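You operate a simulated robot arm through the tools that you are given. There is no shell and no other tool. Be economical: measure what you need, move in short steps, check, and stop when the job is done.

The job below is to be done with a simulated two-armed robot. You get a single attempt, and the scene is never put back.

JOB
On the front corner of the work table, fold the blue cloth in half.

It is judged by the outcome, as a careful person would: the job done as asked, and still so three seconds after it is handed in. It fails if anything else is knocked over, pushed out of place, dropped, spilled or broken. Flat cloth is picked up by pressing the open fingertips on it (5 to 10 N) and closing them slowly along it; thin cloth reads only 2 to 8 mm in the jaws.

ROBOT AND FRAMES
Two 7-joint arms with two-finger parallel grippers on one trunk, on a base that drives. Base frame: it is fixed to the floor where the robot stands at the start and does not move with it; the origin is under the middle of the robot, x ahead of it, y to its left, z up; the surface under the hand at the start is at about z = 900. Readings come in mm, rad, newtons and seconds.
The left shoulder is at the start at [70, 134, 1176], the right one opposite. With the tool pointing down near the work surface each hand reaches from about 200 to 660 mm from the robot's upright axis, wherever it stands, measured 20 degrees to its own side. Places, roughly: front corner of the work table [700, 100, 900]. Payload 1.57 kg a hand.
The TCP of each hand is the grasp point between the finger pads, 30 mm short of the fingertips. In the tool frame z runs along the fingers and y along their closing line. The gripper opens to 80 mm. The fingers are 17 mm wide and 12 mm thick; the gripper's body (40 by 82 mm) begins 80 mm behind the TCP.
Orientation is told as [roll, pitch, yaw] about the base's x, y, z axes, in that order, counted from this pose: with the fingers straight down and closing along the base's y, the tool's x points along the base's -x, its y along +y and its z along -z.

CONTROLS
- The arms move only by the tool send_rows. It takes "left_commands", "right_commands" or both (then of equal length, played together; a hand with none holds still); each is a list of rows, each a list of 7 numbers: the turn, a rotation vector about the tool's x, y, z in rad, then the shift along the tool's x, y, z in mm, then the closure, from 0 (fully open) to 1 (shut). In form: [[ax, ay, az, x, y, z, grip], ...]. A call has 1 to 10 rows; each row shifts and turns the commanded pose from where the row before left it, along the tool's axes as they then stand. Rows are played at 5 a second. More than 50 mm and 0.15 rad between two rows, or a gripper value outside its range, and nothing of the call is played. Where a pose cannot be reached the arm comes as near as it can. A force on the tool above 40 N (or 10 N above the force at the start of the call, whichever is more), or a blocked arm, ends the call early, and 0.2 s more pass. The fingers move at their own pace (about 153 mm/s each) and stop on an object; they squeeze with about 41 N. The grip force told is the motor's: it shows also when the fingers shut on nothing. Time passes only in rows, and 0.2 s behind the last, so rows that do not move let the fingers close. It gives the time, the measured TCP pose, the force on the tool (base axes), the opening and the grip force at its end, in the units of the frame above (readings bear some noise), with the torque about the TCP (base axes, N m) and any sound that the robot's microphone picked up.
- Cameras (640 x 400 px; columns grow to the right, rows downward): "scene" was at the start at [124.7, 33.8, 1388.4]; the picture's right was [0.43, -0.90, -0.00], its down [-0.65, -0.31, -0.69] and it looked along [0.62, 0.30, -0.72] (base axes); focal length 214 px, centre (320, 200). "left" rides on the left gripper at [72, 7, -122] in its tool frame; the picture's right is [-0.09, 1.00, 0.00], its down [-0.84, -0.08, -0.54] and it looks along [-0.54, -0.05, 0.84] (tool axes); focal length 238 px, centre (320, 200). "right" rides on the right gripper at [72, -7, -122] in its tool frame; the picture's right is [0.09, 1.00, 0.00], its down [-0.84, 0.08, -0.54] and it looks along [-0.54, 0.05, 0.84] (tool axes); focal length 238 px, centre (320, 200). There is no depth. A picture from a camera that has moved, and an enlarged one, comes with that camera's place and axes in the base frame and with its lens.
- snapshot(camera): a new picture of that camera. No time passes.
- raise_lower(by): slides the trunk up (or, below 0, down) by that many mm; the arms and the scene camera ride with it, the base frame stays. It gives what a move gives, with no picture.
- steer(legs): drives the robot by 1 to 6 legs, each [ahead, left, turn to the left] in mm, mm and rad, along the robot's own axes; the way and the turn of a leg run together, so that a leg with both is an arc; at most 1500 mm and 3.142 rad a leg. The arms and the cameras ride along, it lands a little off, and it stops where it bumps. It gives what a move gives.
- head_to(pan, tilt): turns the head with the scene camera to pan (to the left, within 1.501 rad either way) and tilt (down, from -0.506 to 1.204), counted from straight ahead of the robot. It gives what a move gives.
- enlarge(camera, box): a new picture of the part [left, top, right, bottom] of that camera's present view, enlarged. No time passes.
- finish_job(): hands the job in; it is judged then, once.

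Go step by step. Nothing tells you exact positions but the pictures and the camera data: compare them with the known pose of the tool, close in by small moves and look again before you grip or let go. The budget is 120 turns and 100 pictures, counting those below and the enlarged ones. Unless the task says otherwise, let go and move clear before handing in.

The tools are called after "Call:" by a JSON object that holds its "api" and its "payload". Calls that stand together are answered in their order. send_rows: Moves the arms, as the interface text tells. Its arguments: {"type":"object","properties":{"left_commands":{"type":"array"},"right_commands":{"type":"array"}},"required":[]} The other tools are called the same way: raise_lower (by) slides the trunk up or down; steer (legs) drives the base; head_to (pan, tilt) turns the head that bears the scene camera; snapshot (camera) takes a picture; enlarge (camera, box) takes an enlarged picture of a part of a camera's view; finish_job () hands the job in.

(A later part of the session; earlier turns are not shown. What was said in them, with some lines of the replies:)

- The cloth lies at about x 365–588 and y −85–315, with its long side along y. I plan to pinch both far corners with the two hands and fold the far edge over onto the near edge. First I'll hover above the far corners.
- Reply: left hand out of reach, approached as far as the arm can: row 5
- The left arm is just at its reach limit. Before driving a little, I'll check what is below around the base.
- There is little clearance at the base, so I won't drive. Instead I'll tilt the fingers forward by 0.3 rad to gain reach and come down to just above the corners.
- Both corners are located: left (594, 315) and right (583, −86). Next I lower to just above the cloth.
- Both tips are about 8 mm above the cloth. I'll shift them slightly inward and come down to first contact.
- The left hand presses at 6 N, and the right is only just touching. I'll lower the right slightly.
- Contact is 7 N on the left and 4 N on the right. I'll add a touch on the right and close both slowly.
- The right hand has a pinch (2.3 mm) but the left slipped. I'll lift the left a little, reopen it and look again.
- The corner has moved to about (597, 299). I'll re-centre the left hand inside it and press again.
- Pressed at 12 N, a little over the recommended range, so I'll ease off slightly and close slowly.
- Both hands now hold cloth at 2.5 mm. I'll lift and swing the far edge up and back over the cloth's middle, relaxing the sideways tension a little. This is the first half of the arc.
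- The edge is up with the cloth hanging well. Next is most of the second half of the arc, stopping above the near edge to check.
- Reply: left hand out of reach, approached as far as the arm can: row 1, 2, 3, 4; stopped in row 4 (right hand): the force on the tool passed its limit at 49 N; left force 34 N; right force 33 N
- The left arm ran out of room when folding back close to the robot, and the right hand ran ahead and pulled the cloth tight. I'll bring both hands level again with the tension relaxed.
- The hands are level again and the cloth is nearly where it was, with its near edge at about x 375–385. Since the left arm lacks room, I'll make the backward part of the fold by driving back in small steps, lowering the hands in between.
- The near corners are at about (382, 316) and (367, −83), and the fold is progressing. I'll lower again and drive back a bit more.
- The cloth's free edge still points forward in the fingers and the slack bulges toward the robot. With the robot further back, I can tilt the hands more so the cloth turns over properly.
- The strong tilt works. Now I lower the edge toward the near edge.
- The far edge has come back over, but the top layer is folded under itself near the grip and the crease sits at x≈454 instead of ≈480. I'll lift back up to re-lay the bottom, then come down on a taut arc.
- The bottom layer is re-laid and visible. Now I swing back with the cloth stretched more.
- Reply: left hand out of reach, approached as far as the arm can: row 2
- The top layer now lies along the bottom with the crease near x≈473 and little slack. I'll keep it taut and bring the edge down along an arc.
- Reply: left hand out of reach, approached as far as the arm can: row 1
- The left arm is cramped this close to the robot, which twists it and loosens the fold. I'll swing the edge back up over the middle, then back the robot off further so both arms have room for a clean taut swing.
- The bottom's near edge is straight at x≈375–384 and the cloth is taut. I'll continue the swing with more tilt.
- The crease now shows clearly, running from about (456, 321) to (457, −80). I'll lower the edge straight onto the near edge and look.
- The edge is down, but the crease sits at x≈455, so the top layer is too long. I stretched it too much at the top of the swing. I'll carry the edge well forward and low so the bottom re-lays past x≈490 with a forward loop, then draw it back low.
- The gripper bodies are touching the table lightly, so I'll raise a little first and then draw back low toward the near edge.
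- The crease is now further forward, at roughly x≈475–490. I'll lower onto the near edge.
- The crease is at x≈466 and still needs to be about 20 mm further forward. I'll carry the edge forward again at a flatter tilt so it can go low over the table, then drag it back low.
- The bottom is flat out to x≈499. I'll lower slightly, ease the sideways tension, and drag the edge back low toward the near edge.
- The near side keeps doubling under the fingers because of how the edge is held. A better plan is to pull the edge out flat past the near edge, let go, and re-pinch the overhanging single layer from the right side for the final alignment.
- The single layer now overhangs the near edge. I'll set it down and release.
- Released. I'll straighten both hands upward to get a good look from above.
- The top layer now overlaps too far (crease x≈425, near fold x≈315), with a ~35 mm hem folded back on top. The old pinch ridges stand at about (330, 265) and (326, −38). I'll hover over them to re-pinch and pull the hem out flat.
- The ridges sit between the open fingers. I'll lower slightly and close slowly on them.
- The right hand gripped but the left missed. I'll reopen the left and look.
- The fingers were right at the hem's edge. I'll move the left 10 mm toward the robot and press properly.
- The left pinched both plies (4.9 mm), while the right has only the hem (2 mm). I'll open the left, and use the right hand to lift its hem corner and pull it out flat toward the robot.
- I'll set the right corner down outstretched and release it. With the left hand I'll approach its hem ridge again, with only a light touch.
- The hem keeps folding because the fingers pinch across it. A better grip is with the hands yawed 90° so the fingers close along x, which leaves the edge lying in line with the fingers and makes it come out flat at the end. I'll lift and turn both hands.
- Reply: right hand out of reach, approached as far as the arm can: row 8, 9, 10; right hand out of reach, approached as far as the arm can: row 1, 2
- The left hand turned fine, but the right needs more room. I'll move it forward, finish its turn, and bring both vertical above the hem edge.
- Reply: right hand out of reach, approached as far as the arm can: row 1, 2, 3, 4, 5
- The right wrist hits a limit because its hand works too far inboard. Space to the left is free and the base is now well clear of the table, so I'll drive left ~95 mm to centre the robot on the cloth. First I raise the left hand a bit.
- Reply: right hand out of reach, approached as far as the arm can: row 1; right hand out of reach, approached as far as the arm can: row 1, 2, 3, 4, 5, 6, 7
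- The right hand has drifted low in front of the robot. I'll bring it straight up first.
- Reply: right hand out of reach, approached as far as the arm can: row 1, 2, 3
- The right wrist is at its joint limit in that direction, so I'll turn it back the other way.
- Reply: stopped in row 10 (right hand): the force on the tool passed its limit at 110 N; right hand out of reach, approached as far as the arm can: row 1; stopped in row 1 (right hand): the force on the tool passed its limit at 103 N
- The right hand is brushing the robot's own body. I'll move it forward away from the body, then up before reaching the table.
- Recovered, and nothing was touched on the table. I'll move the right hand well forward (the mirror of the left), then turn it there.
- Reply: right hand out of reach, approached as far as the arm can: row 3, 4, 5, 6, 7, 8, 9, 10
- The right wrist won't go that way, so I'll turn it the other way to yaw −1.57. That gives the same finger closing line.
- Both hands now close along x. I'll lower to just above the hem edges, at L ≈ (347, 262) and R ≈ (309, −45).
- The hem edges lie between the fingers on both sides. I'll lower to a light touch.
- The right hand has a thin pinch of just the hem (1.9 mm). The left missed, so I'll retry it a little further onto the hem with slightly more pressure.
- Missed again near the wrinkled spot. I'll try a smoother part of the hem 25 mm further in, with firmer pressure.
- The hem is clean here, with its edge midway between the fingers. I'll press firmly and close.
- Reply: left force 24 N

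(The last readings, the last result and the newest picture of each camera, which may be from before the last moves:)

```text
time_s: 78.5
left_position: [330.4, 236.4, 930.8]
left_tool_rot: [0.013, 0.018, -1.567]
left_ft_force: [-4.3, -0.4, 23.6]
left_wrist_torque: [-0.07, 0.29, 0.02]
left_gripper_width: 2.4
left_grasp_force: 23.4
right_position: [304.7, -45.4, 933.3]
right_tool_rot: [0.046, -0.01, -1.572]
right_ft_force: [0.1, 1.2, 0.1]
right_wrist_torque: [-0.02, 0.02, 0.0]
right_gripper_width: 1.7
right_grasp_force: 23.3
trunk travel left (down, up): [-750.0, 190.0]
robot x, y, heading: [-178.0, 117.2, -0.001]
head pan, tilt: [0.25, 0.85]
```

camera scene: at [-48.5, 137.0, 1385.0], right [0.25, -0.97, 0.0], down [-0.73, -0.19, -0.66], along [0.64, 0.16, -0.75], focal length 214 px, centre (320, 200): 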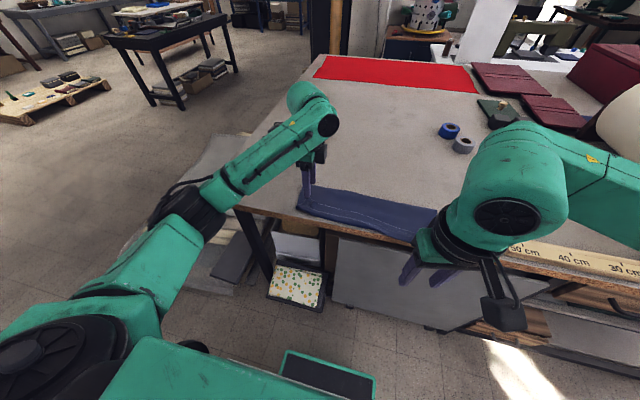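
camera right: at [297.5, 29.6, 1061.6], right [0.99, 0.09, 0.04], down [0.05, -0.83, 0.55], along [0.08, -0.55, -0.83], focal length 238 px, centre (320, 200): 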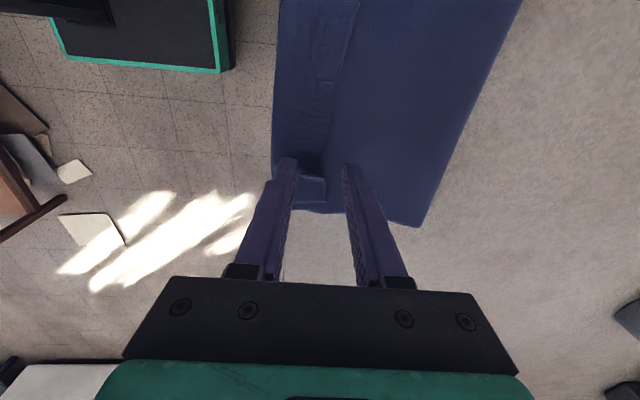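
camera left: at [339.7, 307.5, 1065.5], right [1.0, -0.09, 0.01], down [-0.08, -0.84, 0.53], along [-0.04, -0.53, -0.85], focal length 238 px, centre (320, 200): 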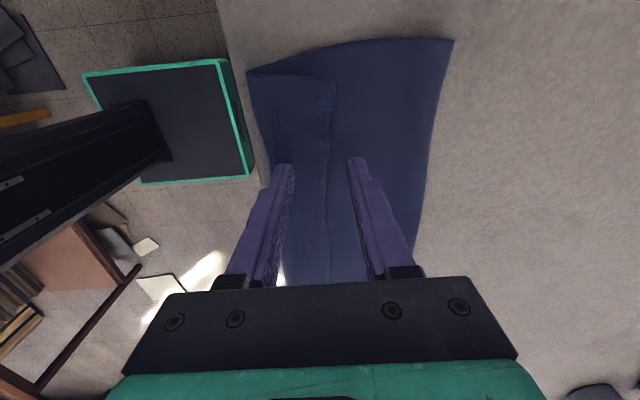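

Both hands now hold the hem. I'll lift and look.

Call:
{"api": "send_rows", "payload": {"left_commands": [[0, 0, 0, 0, 5, -28, 1], [0, 0, 0, 0, 10, -28, 1], [0, 0, 0, 0, 15, -28, 1], [0, 0, 0, 0, 0, 0, 1]], "right_commands": [[0, 0, 0, 0, 10, -28, 1], [0, 0, 0, 0, 18, -28, 1], [0, 0, 0, 0, 20, -28, 1], [0, 0, 0, 0, 0, 0, 1]]}}

Call:
{"api": "enlarge", "payload": {"camera": "scene", "box": [270, 120, 470, 260]}}

```text
time_s: 79.5
left_position: [363.3, 236.0, 1013.1]
left_tool_rot: [0.007, 0.016, -1.566]
left_ft_force: [-0.2, -0.2, -0.4]
left_wrist_torque: [0.01, -0.01, 0.04]
left_gripper_width: 2.2
left_grasp_force: 23.8
right_position: [355.1, -45.2, 1020.1]
right_tool_rot: [0.04, -0.011, -1.573]
right_ft_force: [0.4, -1.0, -0.6]
right_wrist_torque: [-0.01, 0.0, 0.01]
right_gripper_width: 1.9
right_grasp_force: 23.6
trunk travel left (down, up): [-750.0, 190.0]
robot x, y, heading: [-178.9, 120.3, -0.002]
head pan, tilt: [0.25, 0.85]
```

```text
2.86 times, centred on (370, 190) of scene
camera zoom: at [-48.5, 136.9, 1385.0], right [0.25, -0.97, 0.0], down [-0.73, -0.19, -0.66], along [0.64, 0.16, -0.75], focal length 613 px, centre (177, 229)
```

zoom: 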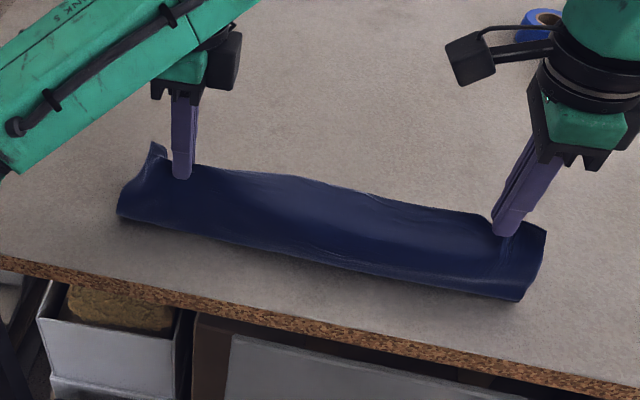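

The edge is now held cleanly with no hem. I'll carry it forward and lower to re-lay the bottom layer past the middle, gradually tilting the fingers forward.

Call:
{"api": "send_rows", "payload": {"left_commands": [[-0.12, 0, 0, 0, 30, 0.8, 1], [-0.12, 0, 0, 0, 29.7, 4.4, 1], [-0.12, 0, 0, 0, 28.9, 7.9, 1], [-0.12, 0, 0, 0, -9, 20.1, 1], [-0.12, 0, 0, 0, -11.3, 18.9, 1], [0, 0, 0, 0, 0, 0, 1]], "right_commands": [[-0.12, 0, 0, 0, 30, 1.5, 1], [-0.12, 0, 0, 0, 29.7, 5, 1], [-0.12, 0, 0, 0, 28.9, 9, 1], [-0.12, 0, 0, 0, -9, 20.1, 1], [-0.12, 0, 0, 0, -11.3, 18.9, 1], [0, 0, 0, 0, 0, 0, 1]]}}

Call:
{"api": "enlarge", "payload": {"camera": "scene", "box": [270, 110, 470, 250]}}

```text
time_s: 80.9
left_position: [451.1, 236.7, 966.2]
left_tool_rot: [0.61, 0.014, -1.566]
left_ft_force: [0.8, 0.0, 0.2]
left_wrist_torque: [0.0, 0.06, 0.0]
left_gripper_width: 2.4
left_grasp_force: 24.2
right_position: [444.1, -44.6, 972.9]
right_tool_rot: [0.64, -0.009, -1.573]
right_ft_force: [-0.9, 0.6, -0.6]
right_wrist_torque: [0.0, 0.02, 0.02]
right_gripper_width: 1.7
right_grasp_force: 23.5
trunk travel left (down, up): [-750.0, 190.0]
robot x, y, heading: [-174.8, 121.8, -0.001]
head pan, tilt: [0.25, 0.85]
```

```text
2.86 times, centred on (370, 180) of scene
camera zoom: at [-47.9, 137.1, 1384.9], right [0.25, -0.97, 0.0], down [-0.73, -0.19, -0.66], along [0.64, 0.16, -0.75], focal length 613 px, centre (177, 257)
```

zoom: 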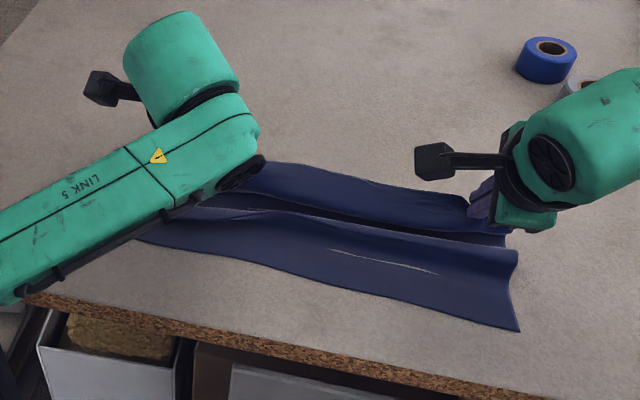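

The hands are a bit too low, so the slack makes a wave in the bottom. I'll raise and move forward to straighten it.

Call:
{"api": "send_rows", "payload": {"left_commands": [[0, 0, 0, 0, 20, -13, 1], [0, 0, 0, 0, 23, -12, 1], [0, 0, 0, 0, 8, 4, 1], [0, 0, 0, 0, 0, 0, 1]], "right_commands": [[0, 0, 0, 0, 20, -13, 1], [0, 0, 0, 0, 23, -12, 1], [0, 0, 0, 0, 8, 4, 1], [0, 0, 0, 0, 0, 0, 1]]}}

Call:
{"api": "enlarge", "payload": {"camera": "scene", "box": [270, 100, 470, 240]}}

```text
time_s: 81.9
left_position: [481.4, 236.5, 1012.7]
left_tool_rot: [0.608, 0.014, -1.567]
left_ft_force: [-0.9, -0.1, 0.0]
left_wrist_torque: [0.03, 0.04, -0.02]
left_gripper_width: 2.5
left_grasp_force: 24.0
right_position: [470.9, -44.7, 1021.5]
right_tool_rot: [0.64, -0.008, -1.573]
right_ft_force: [-0.7, -0.4, 0.5]
right_wrist_torque: [0.01, 0.06, -0.02]
right_gripper_width: 1.6
right_grasp_force: 23.1
trunk travel left (down, up): [-750.0, 190.0]
robot x, y, heading: [-173.5, 117.5, -0.001]
head pan, tilt: [0.25, 0.85]
```

```text
2.86 times, centred on (370, 170) of scene
camera zoom: at [-48.8, 137.1, 1385.0], right [0.25, -0.97, 0.0], down [-0.73, -0.19, -0.66], along [0.64, 0.16, -0.75], focal length 613 px, centre (177, 286)
```

zoom: 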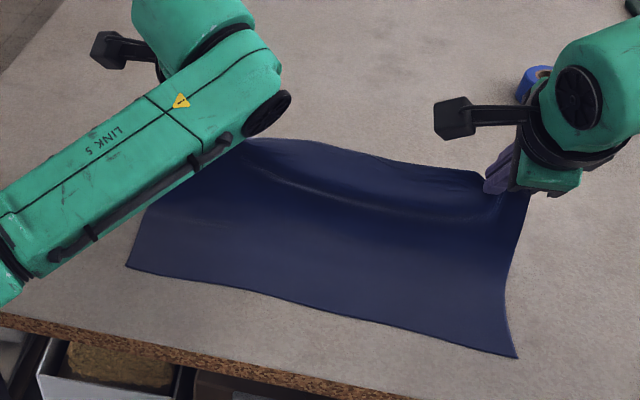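

The sheet is smooth now. The bottom's near corners are at about (380, 300) and (358, −98), so it is slightly rotated, and I'll aim the edge to match. I'm swinging back along an arc with the fingers tilting in step.

Call:
{"api": "send_rows", "payload": {"left_commands": [[-0.03, 0, 0, -2.5, -29.7, -22.8, 1], [-0.06, 0, 0, -2.5, -41.9, -11.5, 1], [-0.14, 0, 0, -2.5, -18.7, 0, 1], [-0.14, 0, 0, -2.5, -19.2, 0.2, 1], [-0.1, 0, 0, -2.5, -12.6, 0.1, 1], [0, 0, 0, 0, 0, 0, 1]], "right_commands": [[0, 0, 0, -2.5, -39, -19.7, 1], [-0.06, 0, 0, -2.5, -41.9, -11.5, 1], [-0.14, 0, 0, -2.5, -18.7, 0, 1], [-0.14, 0, 0, -2.5, -19.2, 0.2, 1], [-0.1, 0, 0, -2.5, -12.6, 0.1, 1], [0, 0, 0, 0, 0, 0, 1]]}}

Call:
{"api": "enlarge", "payload": {"camera": "scene", "box": [270, 120, 470, 260]}}

```text
time_s: 83.3
left_position: [371.0, 223.0, 962.7]
left_tool_rot: [1.079, 0.014, -1.567]
left_ft_force: [0.5, -0.6, -1.1]
left_wrist_torque: [0.01, 0.04, 0.01]
left_gripper_width: 2.3
left_grasp_force: 23.9
right_position: [354.0, -56.4, 961.1]
right_tool_rot: [1.082, -0.011, -1.574]
right_ft_force: [0.0, 0.7, -1.0]
right_wrist_torque: [0.02, 0.02, 0.03]
right_gripper_width: 1.5
right_grasp_force: 23.6
trunk travel left (down, up): [-750.0, 190.0]
robot x, y, heading: [-178.3, 116.5, -0.003]
head pan, tilt: [0.25, 0.85]
```

```text
2.86 times, centred on (370, 190) of scene
camera zoom: at [-47.9, 137.2, 1384.9], right [0.25, -0.97, 0.0], down [-0.73, -0.19, -0.66], along [0.64, 0.16, -0.75], focal length 613 px, centre (177, 229)
```

zoom: 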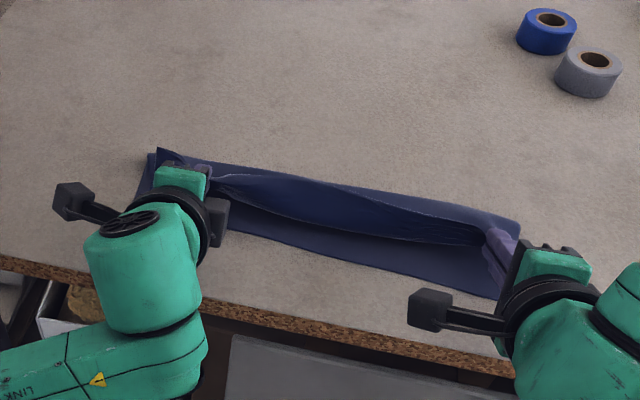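

The fold looks right and the crease is near x≈470–480. I'll lower the edge onto the near edge.

Call:
{"api": "send_rows", "payload": {"left_commands": [[0, 0, 0, 0, -23.4, 6.3, 1], [0, 0, 0, 0, -18.3, 1.8, 1], [0, 0, 0, 0, 0, 0, 1]], "right_commands": [[0, 0, 0, 0, -21.5, 6.4, 1], [0, 0, 0, 0, -18.3, 1.8, 1], [0, 0, 0, 0, 0, 0, 1]]}}

Call:
{"api": "enlarge", "payload": {"camera": "scene", "box": [270, 120, 470, 260]}}

```text
time_s: 84.1
left_position: [356.9, 224.9, 924.4]
left_tool_rot: [1.087, 0.013, -1.566]
left_ft_force: [3.0, 0.2, 16.2]
left_wrist_torque: [-0.01, -0.37, 0.02]
left_gripper_width: 2.3
left_grasp_force: 23.8
right_position: [349.6, -51.9, 956.8]
right_tool_rot: [1.084, -0.007, -1.565]
right_ft_force: [0.5, 0.4, 0.0]
right_wrist_torque: [0.02, 0.03, 0.03]
right_gripper_width: 2.0
right_grasp_force: 23.1
right hand out of reach, approached as far as the arm can: row 1, 2
trunk travel left (down, up): [-750.0, 190.0]
robot x, y, heading: [-179.0, 115.7, 0.0]
head pan, tilt: [0.25, 0.85]
```

```text
2.86 times, centred on (370, 190) of scene
camera zoom: at [-50.9, 136.8, 1385.5], right [0.25, -0.97, 0.0], down [-0.73, -0.19, -0.66], along [0.64, 0.16, -0.75], focal length 613 px, centre (177, 229)
```

zoom: 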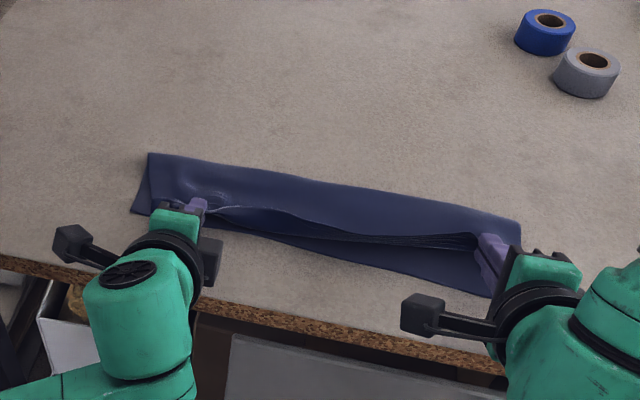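

The left side is down, but the right arm can't reach lower in this posture. I'll lift the left by the same amount and lower the whole trunk instead.

Call:
{"api": "send_rows", "payload": {"left_commands": [[0, 0, 0, 0, 32.4, -9.3, 1], [0, 0, 0, 0, 0, 0, 1]]}}

Call:
{"api": "raise_lower", "payload": {"by": -31}}

Call:
{"api": "enlarge", "payload": {"camera": "scene", "box": [270, 120, 470, 260]}}

```text
time_s: 84.7
left_position: [364.8, 225.0, 956.2]
left_tool_rot: [1.077, 0.016, -1.567]
left_ft_force: [0.1, 0.0, 0.4]
left_wrist_torque: [0.0, 0.04, 0.0]
left_gripper_width: 2.3
left_grasp_force: 23.8
right_position: [350.8, -53.0, 956.3]
right_tool_rot: [1.08, -0.007, -1.564]
right_ft_force: [0.3, -0.4, 1.2]
right_wrist_torque: [0.0, 0.07, 0.01]
right_gripper_width: 1.8
right_grasp_force: 23.3
trunk travel left (down, up): [-750.0, 190.0]
robot x, y, heading: [-175.8, 116.5, -0.003]
head pan, tilt: [0.25, 0.85]
```

```text
time_s: 85.4
left_position: [365.0, 225.4, 927.4]
left_tool_rot: [1.081, 0.013, -1.568]
left_ft_force: [-0.8, 0.0, 3.4]
left_wrist_torque: [-0.02, 0.01, 0.0]
left_gripper_width: 2.4
left_grasp_force: 23.4
right_position: [351.6, -51.9, 924.9]
right_tool_rot: [1.085, -0.007, -1.566]
right_ft_force: [-0.9, -1.2, 5.4]
right_wrist_torque: [0.02, -0.04, -0.02]
right_gripper_width: 1.7
right_grasp_force: 23.1
trunk travel left (down, up): [-719.0, 221.0]
robot x, y, heading: [-175.1, 121.3, 0.002]
head pan, tilt: [0.25, 0.85]
```

```text
2.86 times, centred on (370, 190) of scene
camera zoom: at [-50.3, 137.3, 1354.3], right [0.25, -0.97, 0.0], down [-0.73, -0.19, -0.66], along [0.64, 0.16, -0.75], focal length 613 px, centre (177, 229)
```

zoom: 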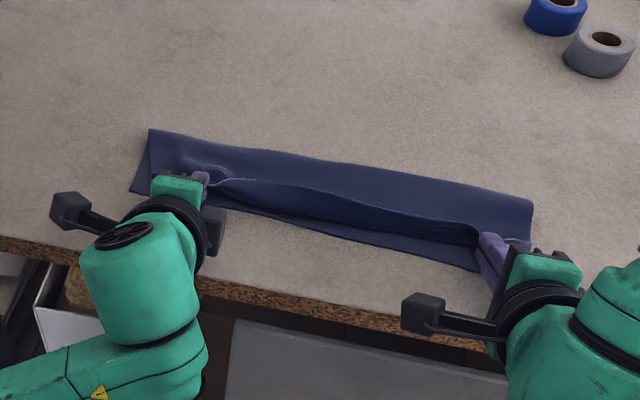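

Both are down, about 12 mm forward of the near edge. I'll back the base a touch so the edges line up.

Call:
{"api": "raise_lower", "payload": {"by": 3}}

Call:
{"api": "steer", "payload": {"legs": [[-13, -4, 0]]}}

Call:
{"api": "enlarge", "payload": {"camera": "scene", "box": [270, 120, 470, 260]}}

```text
time_s: 85.9
left_position: [364.5, 224.7, 928.0]
left_tool_rot: [1.076, 0.014, -1.567]
left_ft_force: [-0.5, -0.2, 0.3]
left_wrist_torque: [0.01, 0.02, -0.01]
left_gripper_width: 2.3
left_grasp_force: 23.6
right_position: [352.5, -53.1, 927.0]
right_tool_rot: [1.079, -0.007, -1.565]
right_ft_force: [-1.1, -0.3, 0.7]
right_wrist_torque: [0.01, 0.05, -0.05]
right_gripper_width: 1.7
right_grasp_force: 23.2
trunk travel left (down, up): [-722.0, 218.0]
robot x, y, heading: [-176.4, 117.3, -0.003]
head pan, tilt: [0.25, 0.85]
```

```text
time_s: 86.7
left_position: [353.7, 222.0, 927.9]
left_tool_rot: [1.076, 0.015, -1.567]
left_ft_force: [-0.4, -0.1, 0.6]
left_wrist_torque: [-0.01, 0.02, -0.02]
left_gripper_width: 2.3
left_grasp_force: 23.5
right_position: [341.4, -55.3, 927.9]
right_tool_rot: [1.08, -0.009, -1.565]
right_ft_force: [0.3, -0.3, -0.1]
right_wrist_torque: [-0.04, 0.07, 0.01]
right_gripper_width: 1.6
right_grasp_force: 23.5
trunk travel left (down, up): [-722.0, 218.0]
robot x, y, heading: [-184.4, 114.7, -0.001]
head pan, tilt: [0.25, 0.85]
```

```text
2.86 times, centred on (370, 190) of scene
camera zoom: at [-59.5, 134.0, 1356.8], right [0.25, -0.97, 0.0], down [-0.73, -0.19, -0.66], along [0.64, 0.16, -0.75], focal length 613 px, centre (177, 229)
```

zoom: 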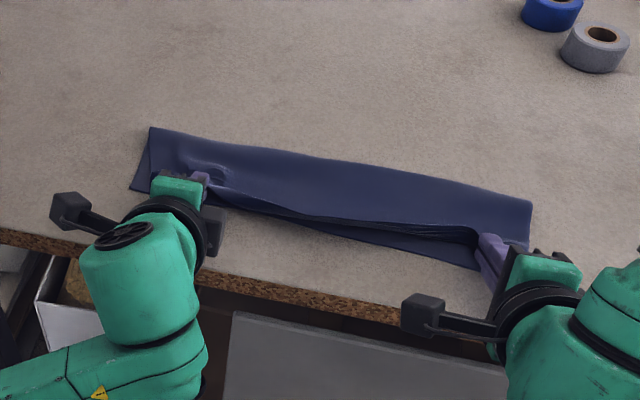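

The left is flush, and the right still needs about 8 mm. I'll back up 8 mm and let the left arm compensate forward.

Call:
{"api": "steer", "payload": {"legs": [[-9, 0, 0]]}}

Call:
{"api": "send_rows", "payload": {"left_commands": [[0, 0, 0, 0, 2.4, 4.4, 1], [0, 0, 0, 0, 0, 0, 1]]}}

Call:
{"api": "enlarge", "payload": {"camera": "scene", "box": [270, 120, 470, 260]}}

```text
time_s: 87.4
left_position: [345.6, 220.8, 927.7]
left_tool_rot: [1.075, 0.013, -1.568]
left_ft_force: [0.1, -0.7, -0.8]
left_wrist_torque: [-0.01, 0.05, 0.01]
left_gripper_width: 2.4
left_grasp_force: 23.6
right_position: [331.0, -56.7, 927.3]
right_tool_rot: [1.079, -0.005, -1.567]
right_ft_force: [-0.1, -1.5, 0.1]
right_wrist_torque: [0.01, 0.02, 0.0]
right_gripper_width: 1.7
right_grasp_force: 23.7
trunk travel left (down, up): [-722.0, 218.0]
robot x, y, heading: [-200.1, 114.9, -0.003]
head pan, tilt: [0.25, 0.85]
```

```text
time_s: 88.0
left_position: [348.6, 222.0, 927.8]
left_tool_rot: [1.078, 0.016, -1.568]
left_ft_force: [1.0, -0.4, 0.9]
left_wrist_torque: [0.0, 0.03, -0.03]
left_gripper_width: 2.3
left_grasp_force: 23.6
right_position: [330.5, -56.0, 928.7]
right_tool_rot: [1.081, -0.006, -1.564]
right_ft_force: [0.9, 0.6, 0.9]
right_wrist_torque: [-0.04, 0.06, -0.01]
right_gripper_width: 1.6
right_grasp_force: 23.8
trunk travel left (down, up): [-722.0, 218.0]
robot x, y, heading: [-197.4, 114.9, -0.003]
head pan, tilt: [0.25, 0.85]
```

```text
2.86 times, centred on (370, 190) of scene
camera zoom: at [-70.4, 133.3, 1357.0], right [0.25, -0.97, 0.0], down [-0.73, -0.19, -0.66], along [0.64, 0.16, -0.75], focal length 613 px, centre (177, 229)
```

zoom: 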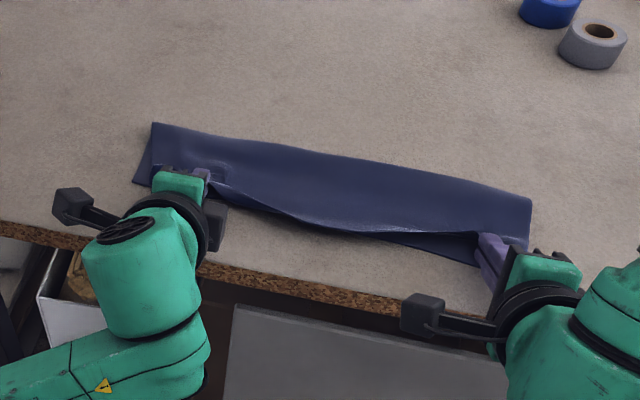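

The edges are nearly flush. I'll open gently while rising slightly, then back the fingers straight out.

Call:
{"api": "send_rows", "payload": {"left_commands": [[0, 0, 0, 0, 1.8, -1, 0.95], [0, 0, 0, 0, 3.5, -1.9, 0.88], [0, 0, 0, 0, 3.5, -1.9, 0.8], [0, 0, 0, 0, 0, 0, 0.8], [0, 0, 0, 0, 0, -12, 0.8], [0, 0, 0, 0, 0, -30, 0.8], [0, 0, 0, 0, 10, -40, 0.8], [0, 0, 0, 0, 30, -30, 0.8], [0, 0, 0, 0, 0, 0, 0.8]], "right_commands": [[0, 0, 0, 0, 1.8, -1, 0.95], [0, 0, 0, 0, 3.5, -1.9, 0.88], [0, 0, 0, 0, 3.5, -1.9, 0.8], [0, 0, 0, 0, 0, 0, 0.8], [0, 0, 0, 0, 0, -12, 0.8], [0, 0, 0, 0, 0, -30, 0.8], [0, 0, 0, 0, 10, -40, 0.8], [0, 0, 0, 0, 30, -30, 0.8], [0, 0, 0, 0, 0, 0, 0.8]]}}

Call:
{"api": "enlarge", "payload": {"camera": "scene", "box": [270, 120, 470, 260]}}

```text
time_s: 90.0
left_position: [268.2, 218.2, 1024.6]
left_tool_rot: [1.077, 0.013, -1.565]
left_ft_force: [-0.4, 0.3, 0.7]
left_wrist_torque: [0.02, -0.01, -0.05]
left_gripper_width: 16.1
left_grasp_force: 0.0
right_position: [253.0, -50.0, 1019.1]
right_tool_rot: [1.081, -0.009, -1.552]
right_ft_force: [-0.2, 0.4, -0.1]
right_wrist_torque: [-0.01, -0.05, 0.0]
right_gripper_width: 16.1
right_grasp_force: 0.0
right hand out of reach, approached as far as the arm can: row 8
trunk travel left (down, up): [-722.0, 218.0]
robot x, y, heading: [-198.6, 111.8, 0.002]
head pan, tilt: [0.25, 0.85]
```

```text
2.86 times, centred on (370, 190) of scene
camera zoom: at [-69.9, 133.4, 1356.9], right [0.25, -0.97, 0.0], down [-0.73, -0.19, -0.66], along [0.64, 0.16, -0.75], focal length 613 px, centre (177, 229)
```

zoom: 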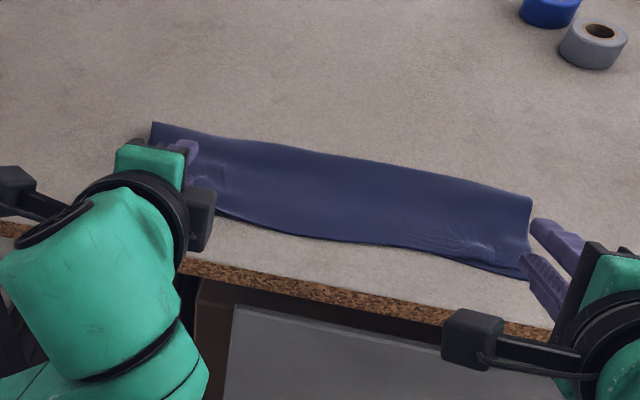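

That looks very good, with the edges meeting. I'll back the robot away for a full view.

Call:
{"api": "steer", "payload": {"legs": [[-150, 0, 0]]}}

Call:
{"api": "head_to", "payload": {"pan": 0.0, "tilt": 0.75}}

Call:
{"api": "snapshot", "payload": {"camera": "scene"}}

```text
time_s: 91.4
left_position: [120.0, 217.9, 1022.9]
left_tool_rot: [1.076, 0.014, -1.568]
left_ft_force: [0.4, -0.2, 1.0]
left_wrist_torque: [-0.01, 0.0, 0.04]
left_gripper_width: 15.8
left_grasp_force: 0.0
right_position: [101.7, -53.3, 1020.5]
right_tool_rot: [1.079, -0.009, -1.554]
right_ft_force: [1.1, -0.1, 0.3]
right_wrist_torque: [-0.02, 0.01, -0.01]
right_gripper_width: 15.8
right_grasp_force: 0.0
trunk travel left (down, up): [-722.0, 218.0]
robot x, y, heading: [-343.6, 114.1, 0.001]
head pan, tilt: [0.25, 0.85]
```

```text
time_s: 92.2
left_position: [118.7, 218.2, 1024.0]
left_tool_rot: [1.079, 0.013, -1.567]
left_ft_force: [0.2, 0.3, 0.6]
left_wrist_torque: [-0.01, -0.01, -0.01]
left_gripper_width: 16.0
left_grasp_force: 0.1
right_position: [101.5, -52.1, 1020.2]
right_tool_rot: [1.082, -0.007, -1.556]
right_ft_force: [0.2, -0.5, 0.3]
right_wrist_torque: [-0.01, -0.01, 0.03]
right_gripper_width: 16.1
right_grasp_force: 0.1
trunk travel left (down, up): [-722.0, 218.0]
robot x, y, heading: [-347.7, 112.2, -0.0]
head pan, tilt: [0.0, 0.75]
```

```text
5 pictures are left
camera scene: at [-213.8, 113.9, 1365.1], right [0.0, -1.0, 0.0], down [-0.68, 0.0, -0.73], along [0.73, 0.0, -0.68], focal length 214 px, centre (320, 200)
```

scene: 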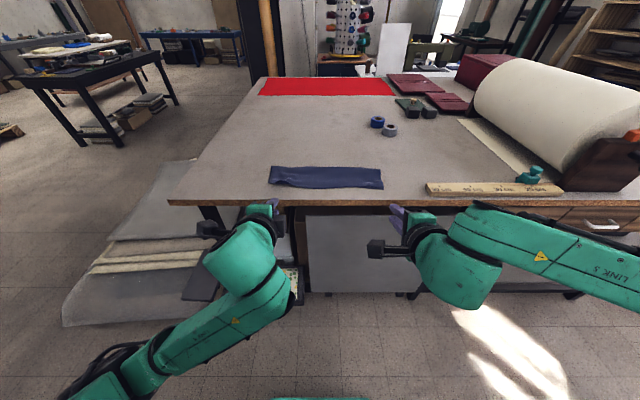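

Call:
{"api": "enlarge", "payload": {"camera": "scene", "box": [260, 150, 400, 210]}}

```text
4.57 times, centred on (330, 180) of scene
camera zoom: at [-213.8, 113.9, 1365.1], right [0.0, -1.0, 0.0], down [-0.68, 0.0, -0.73], along [0.73, 0.0, -0.68], focal length 980 px, centre (274, 291)
```

zoom: 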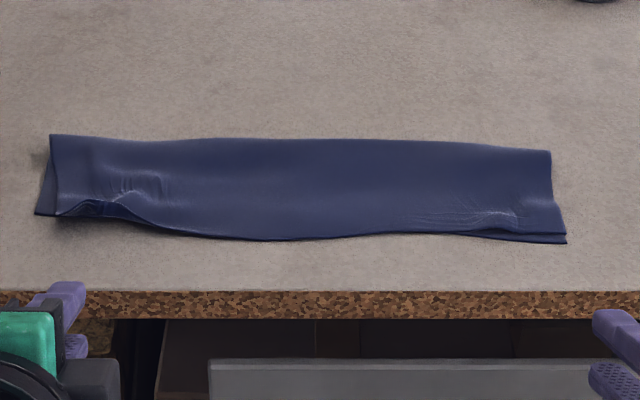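

The blue cloth is folded in half lengthwise. The crease is at the back and the edges meet at the front, with about a 13 mm sideways offset at the left corner. Both hands are clear and nothing else was moved, so I'm handing in.

Call:
{"api": "finish_job", "payload": {}}

```text
The job is handed in.
```

The blue cloth is folded in half on the front corner of the table, and I handed it in with both hands released and clear.

The edges meet at the front. The left front corner sits about 13 mm off sideways, and there is a small raised wrinkle beside it. The cloth also ended up turned a few degrees from where it first lay. As far as the last picture shows, nothing else on the table moved. At one point the right gripper pressed against the robot's own body (about 110 N) before I moved it off.
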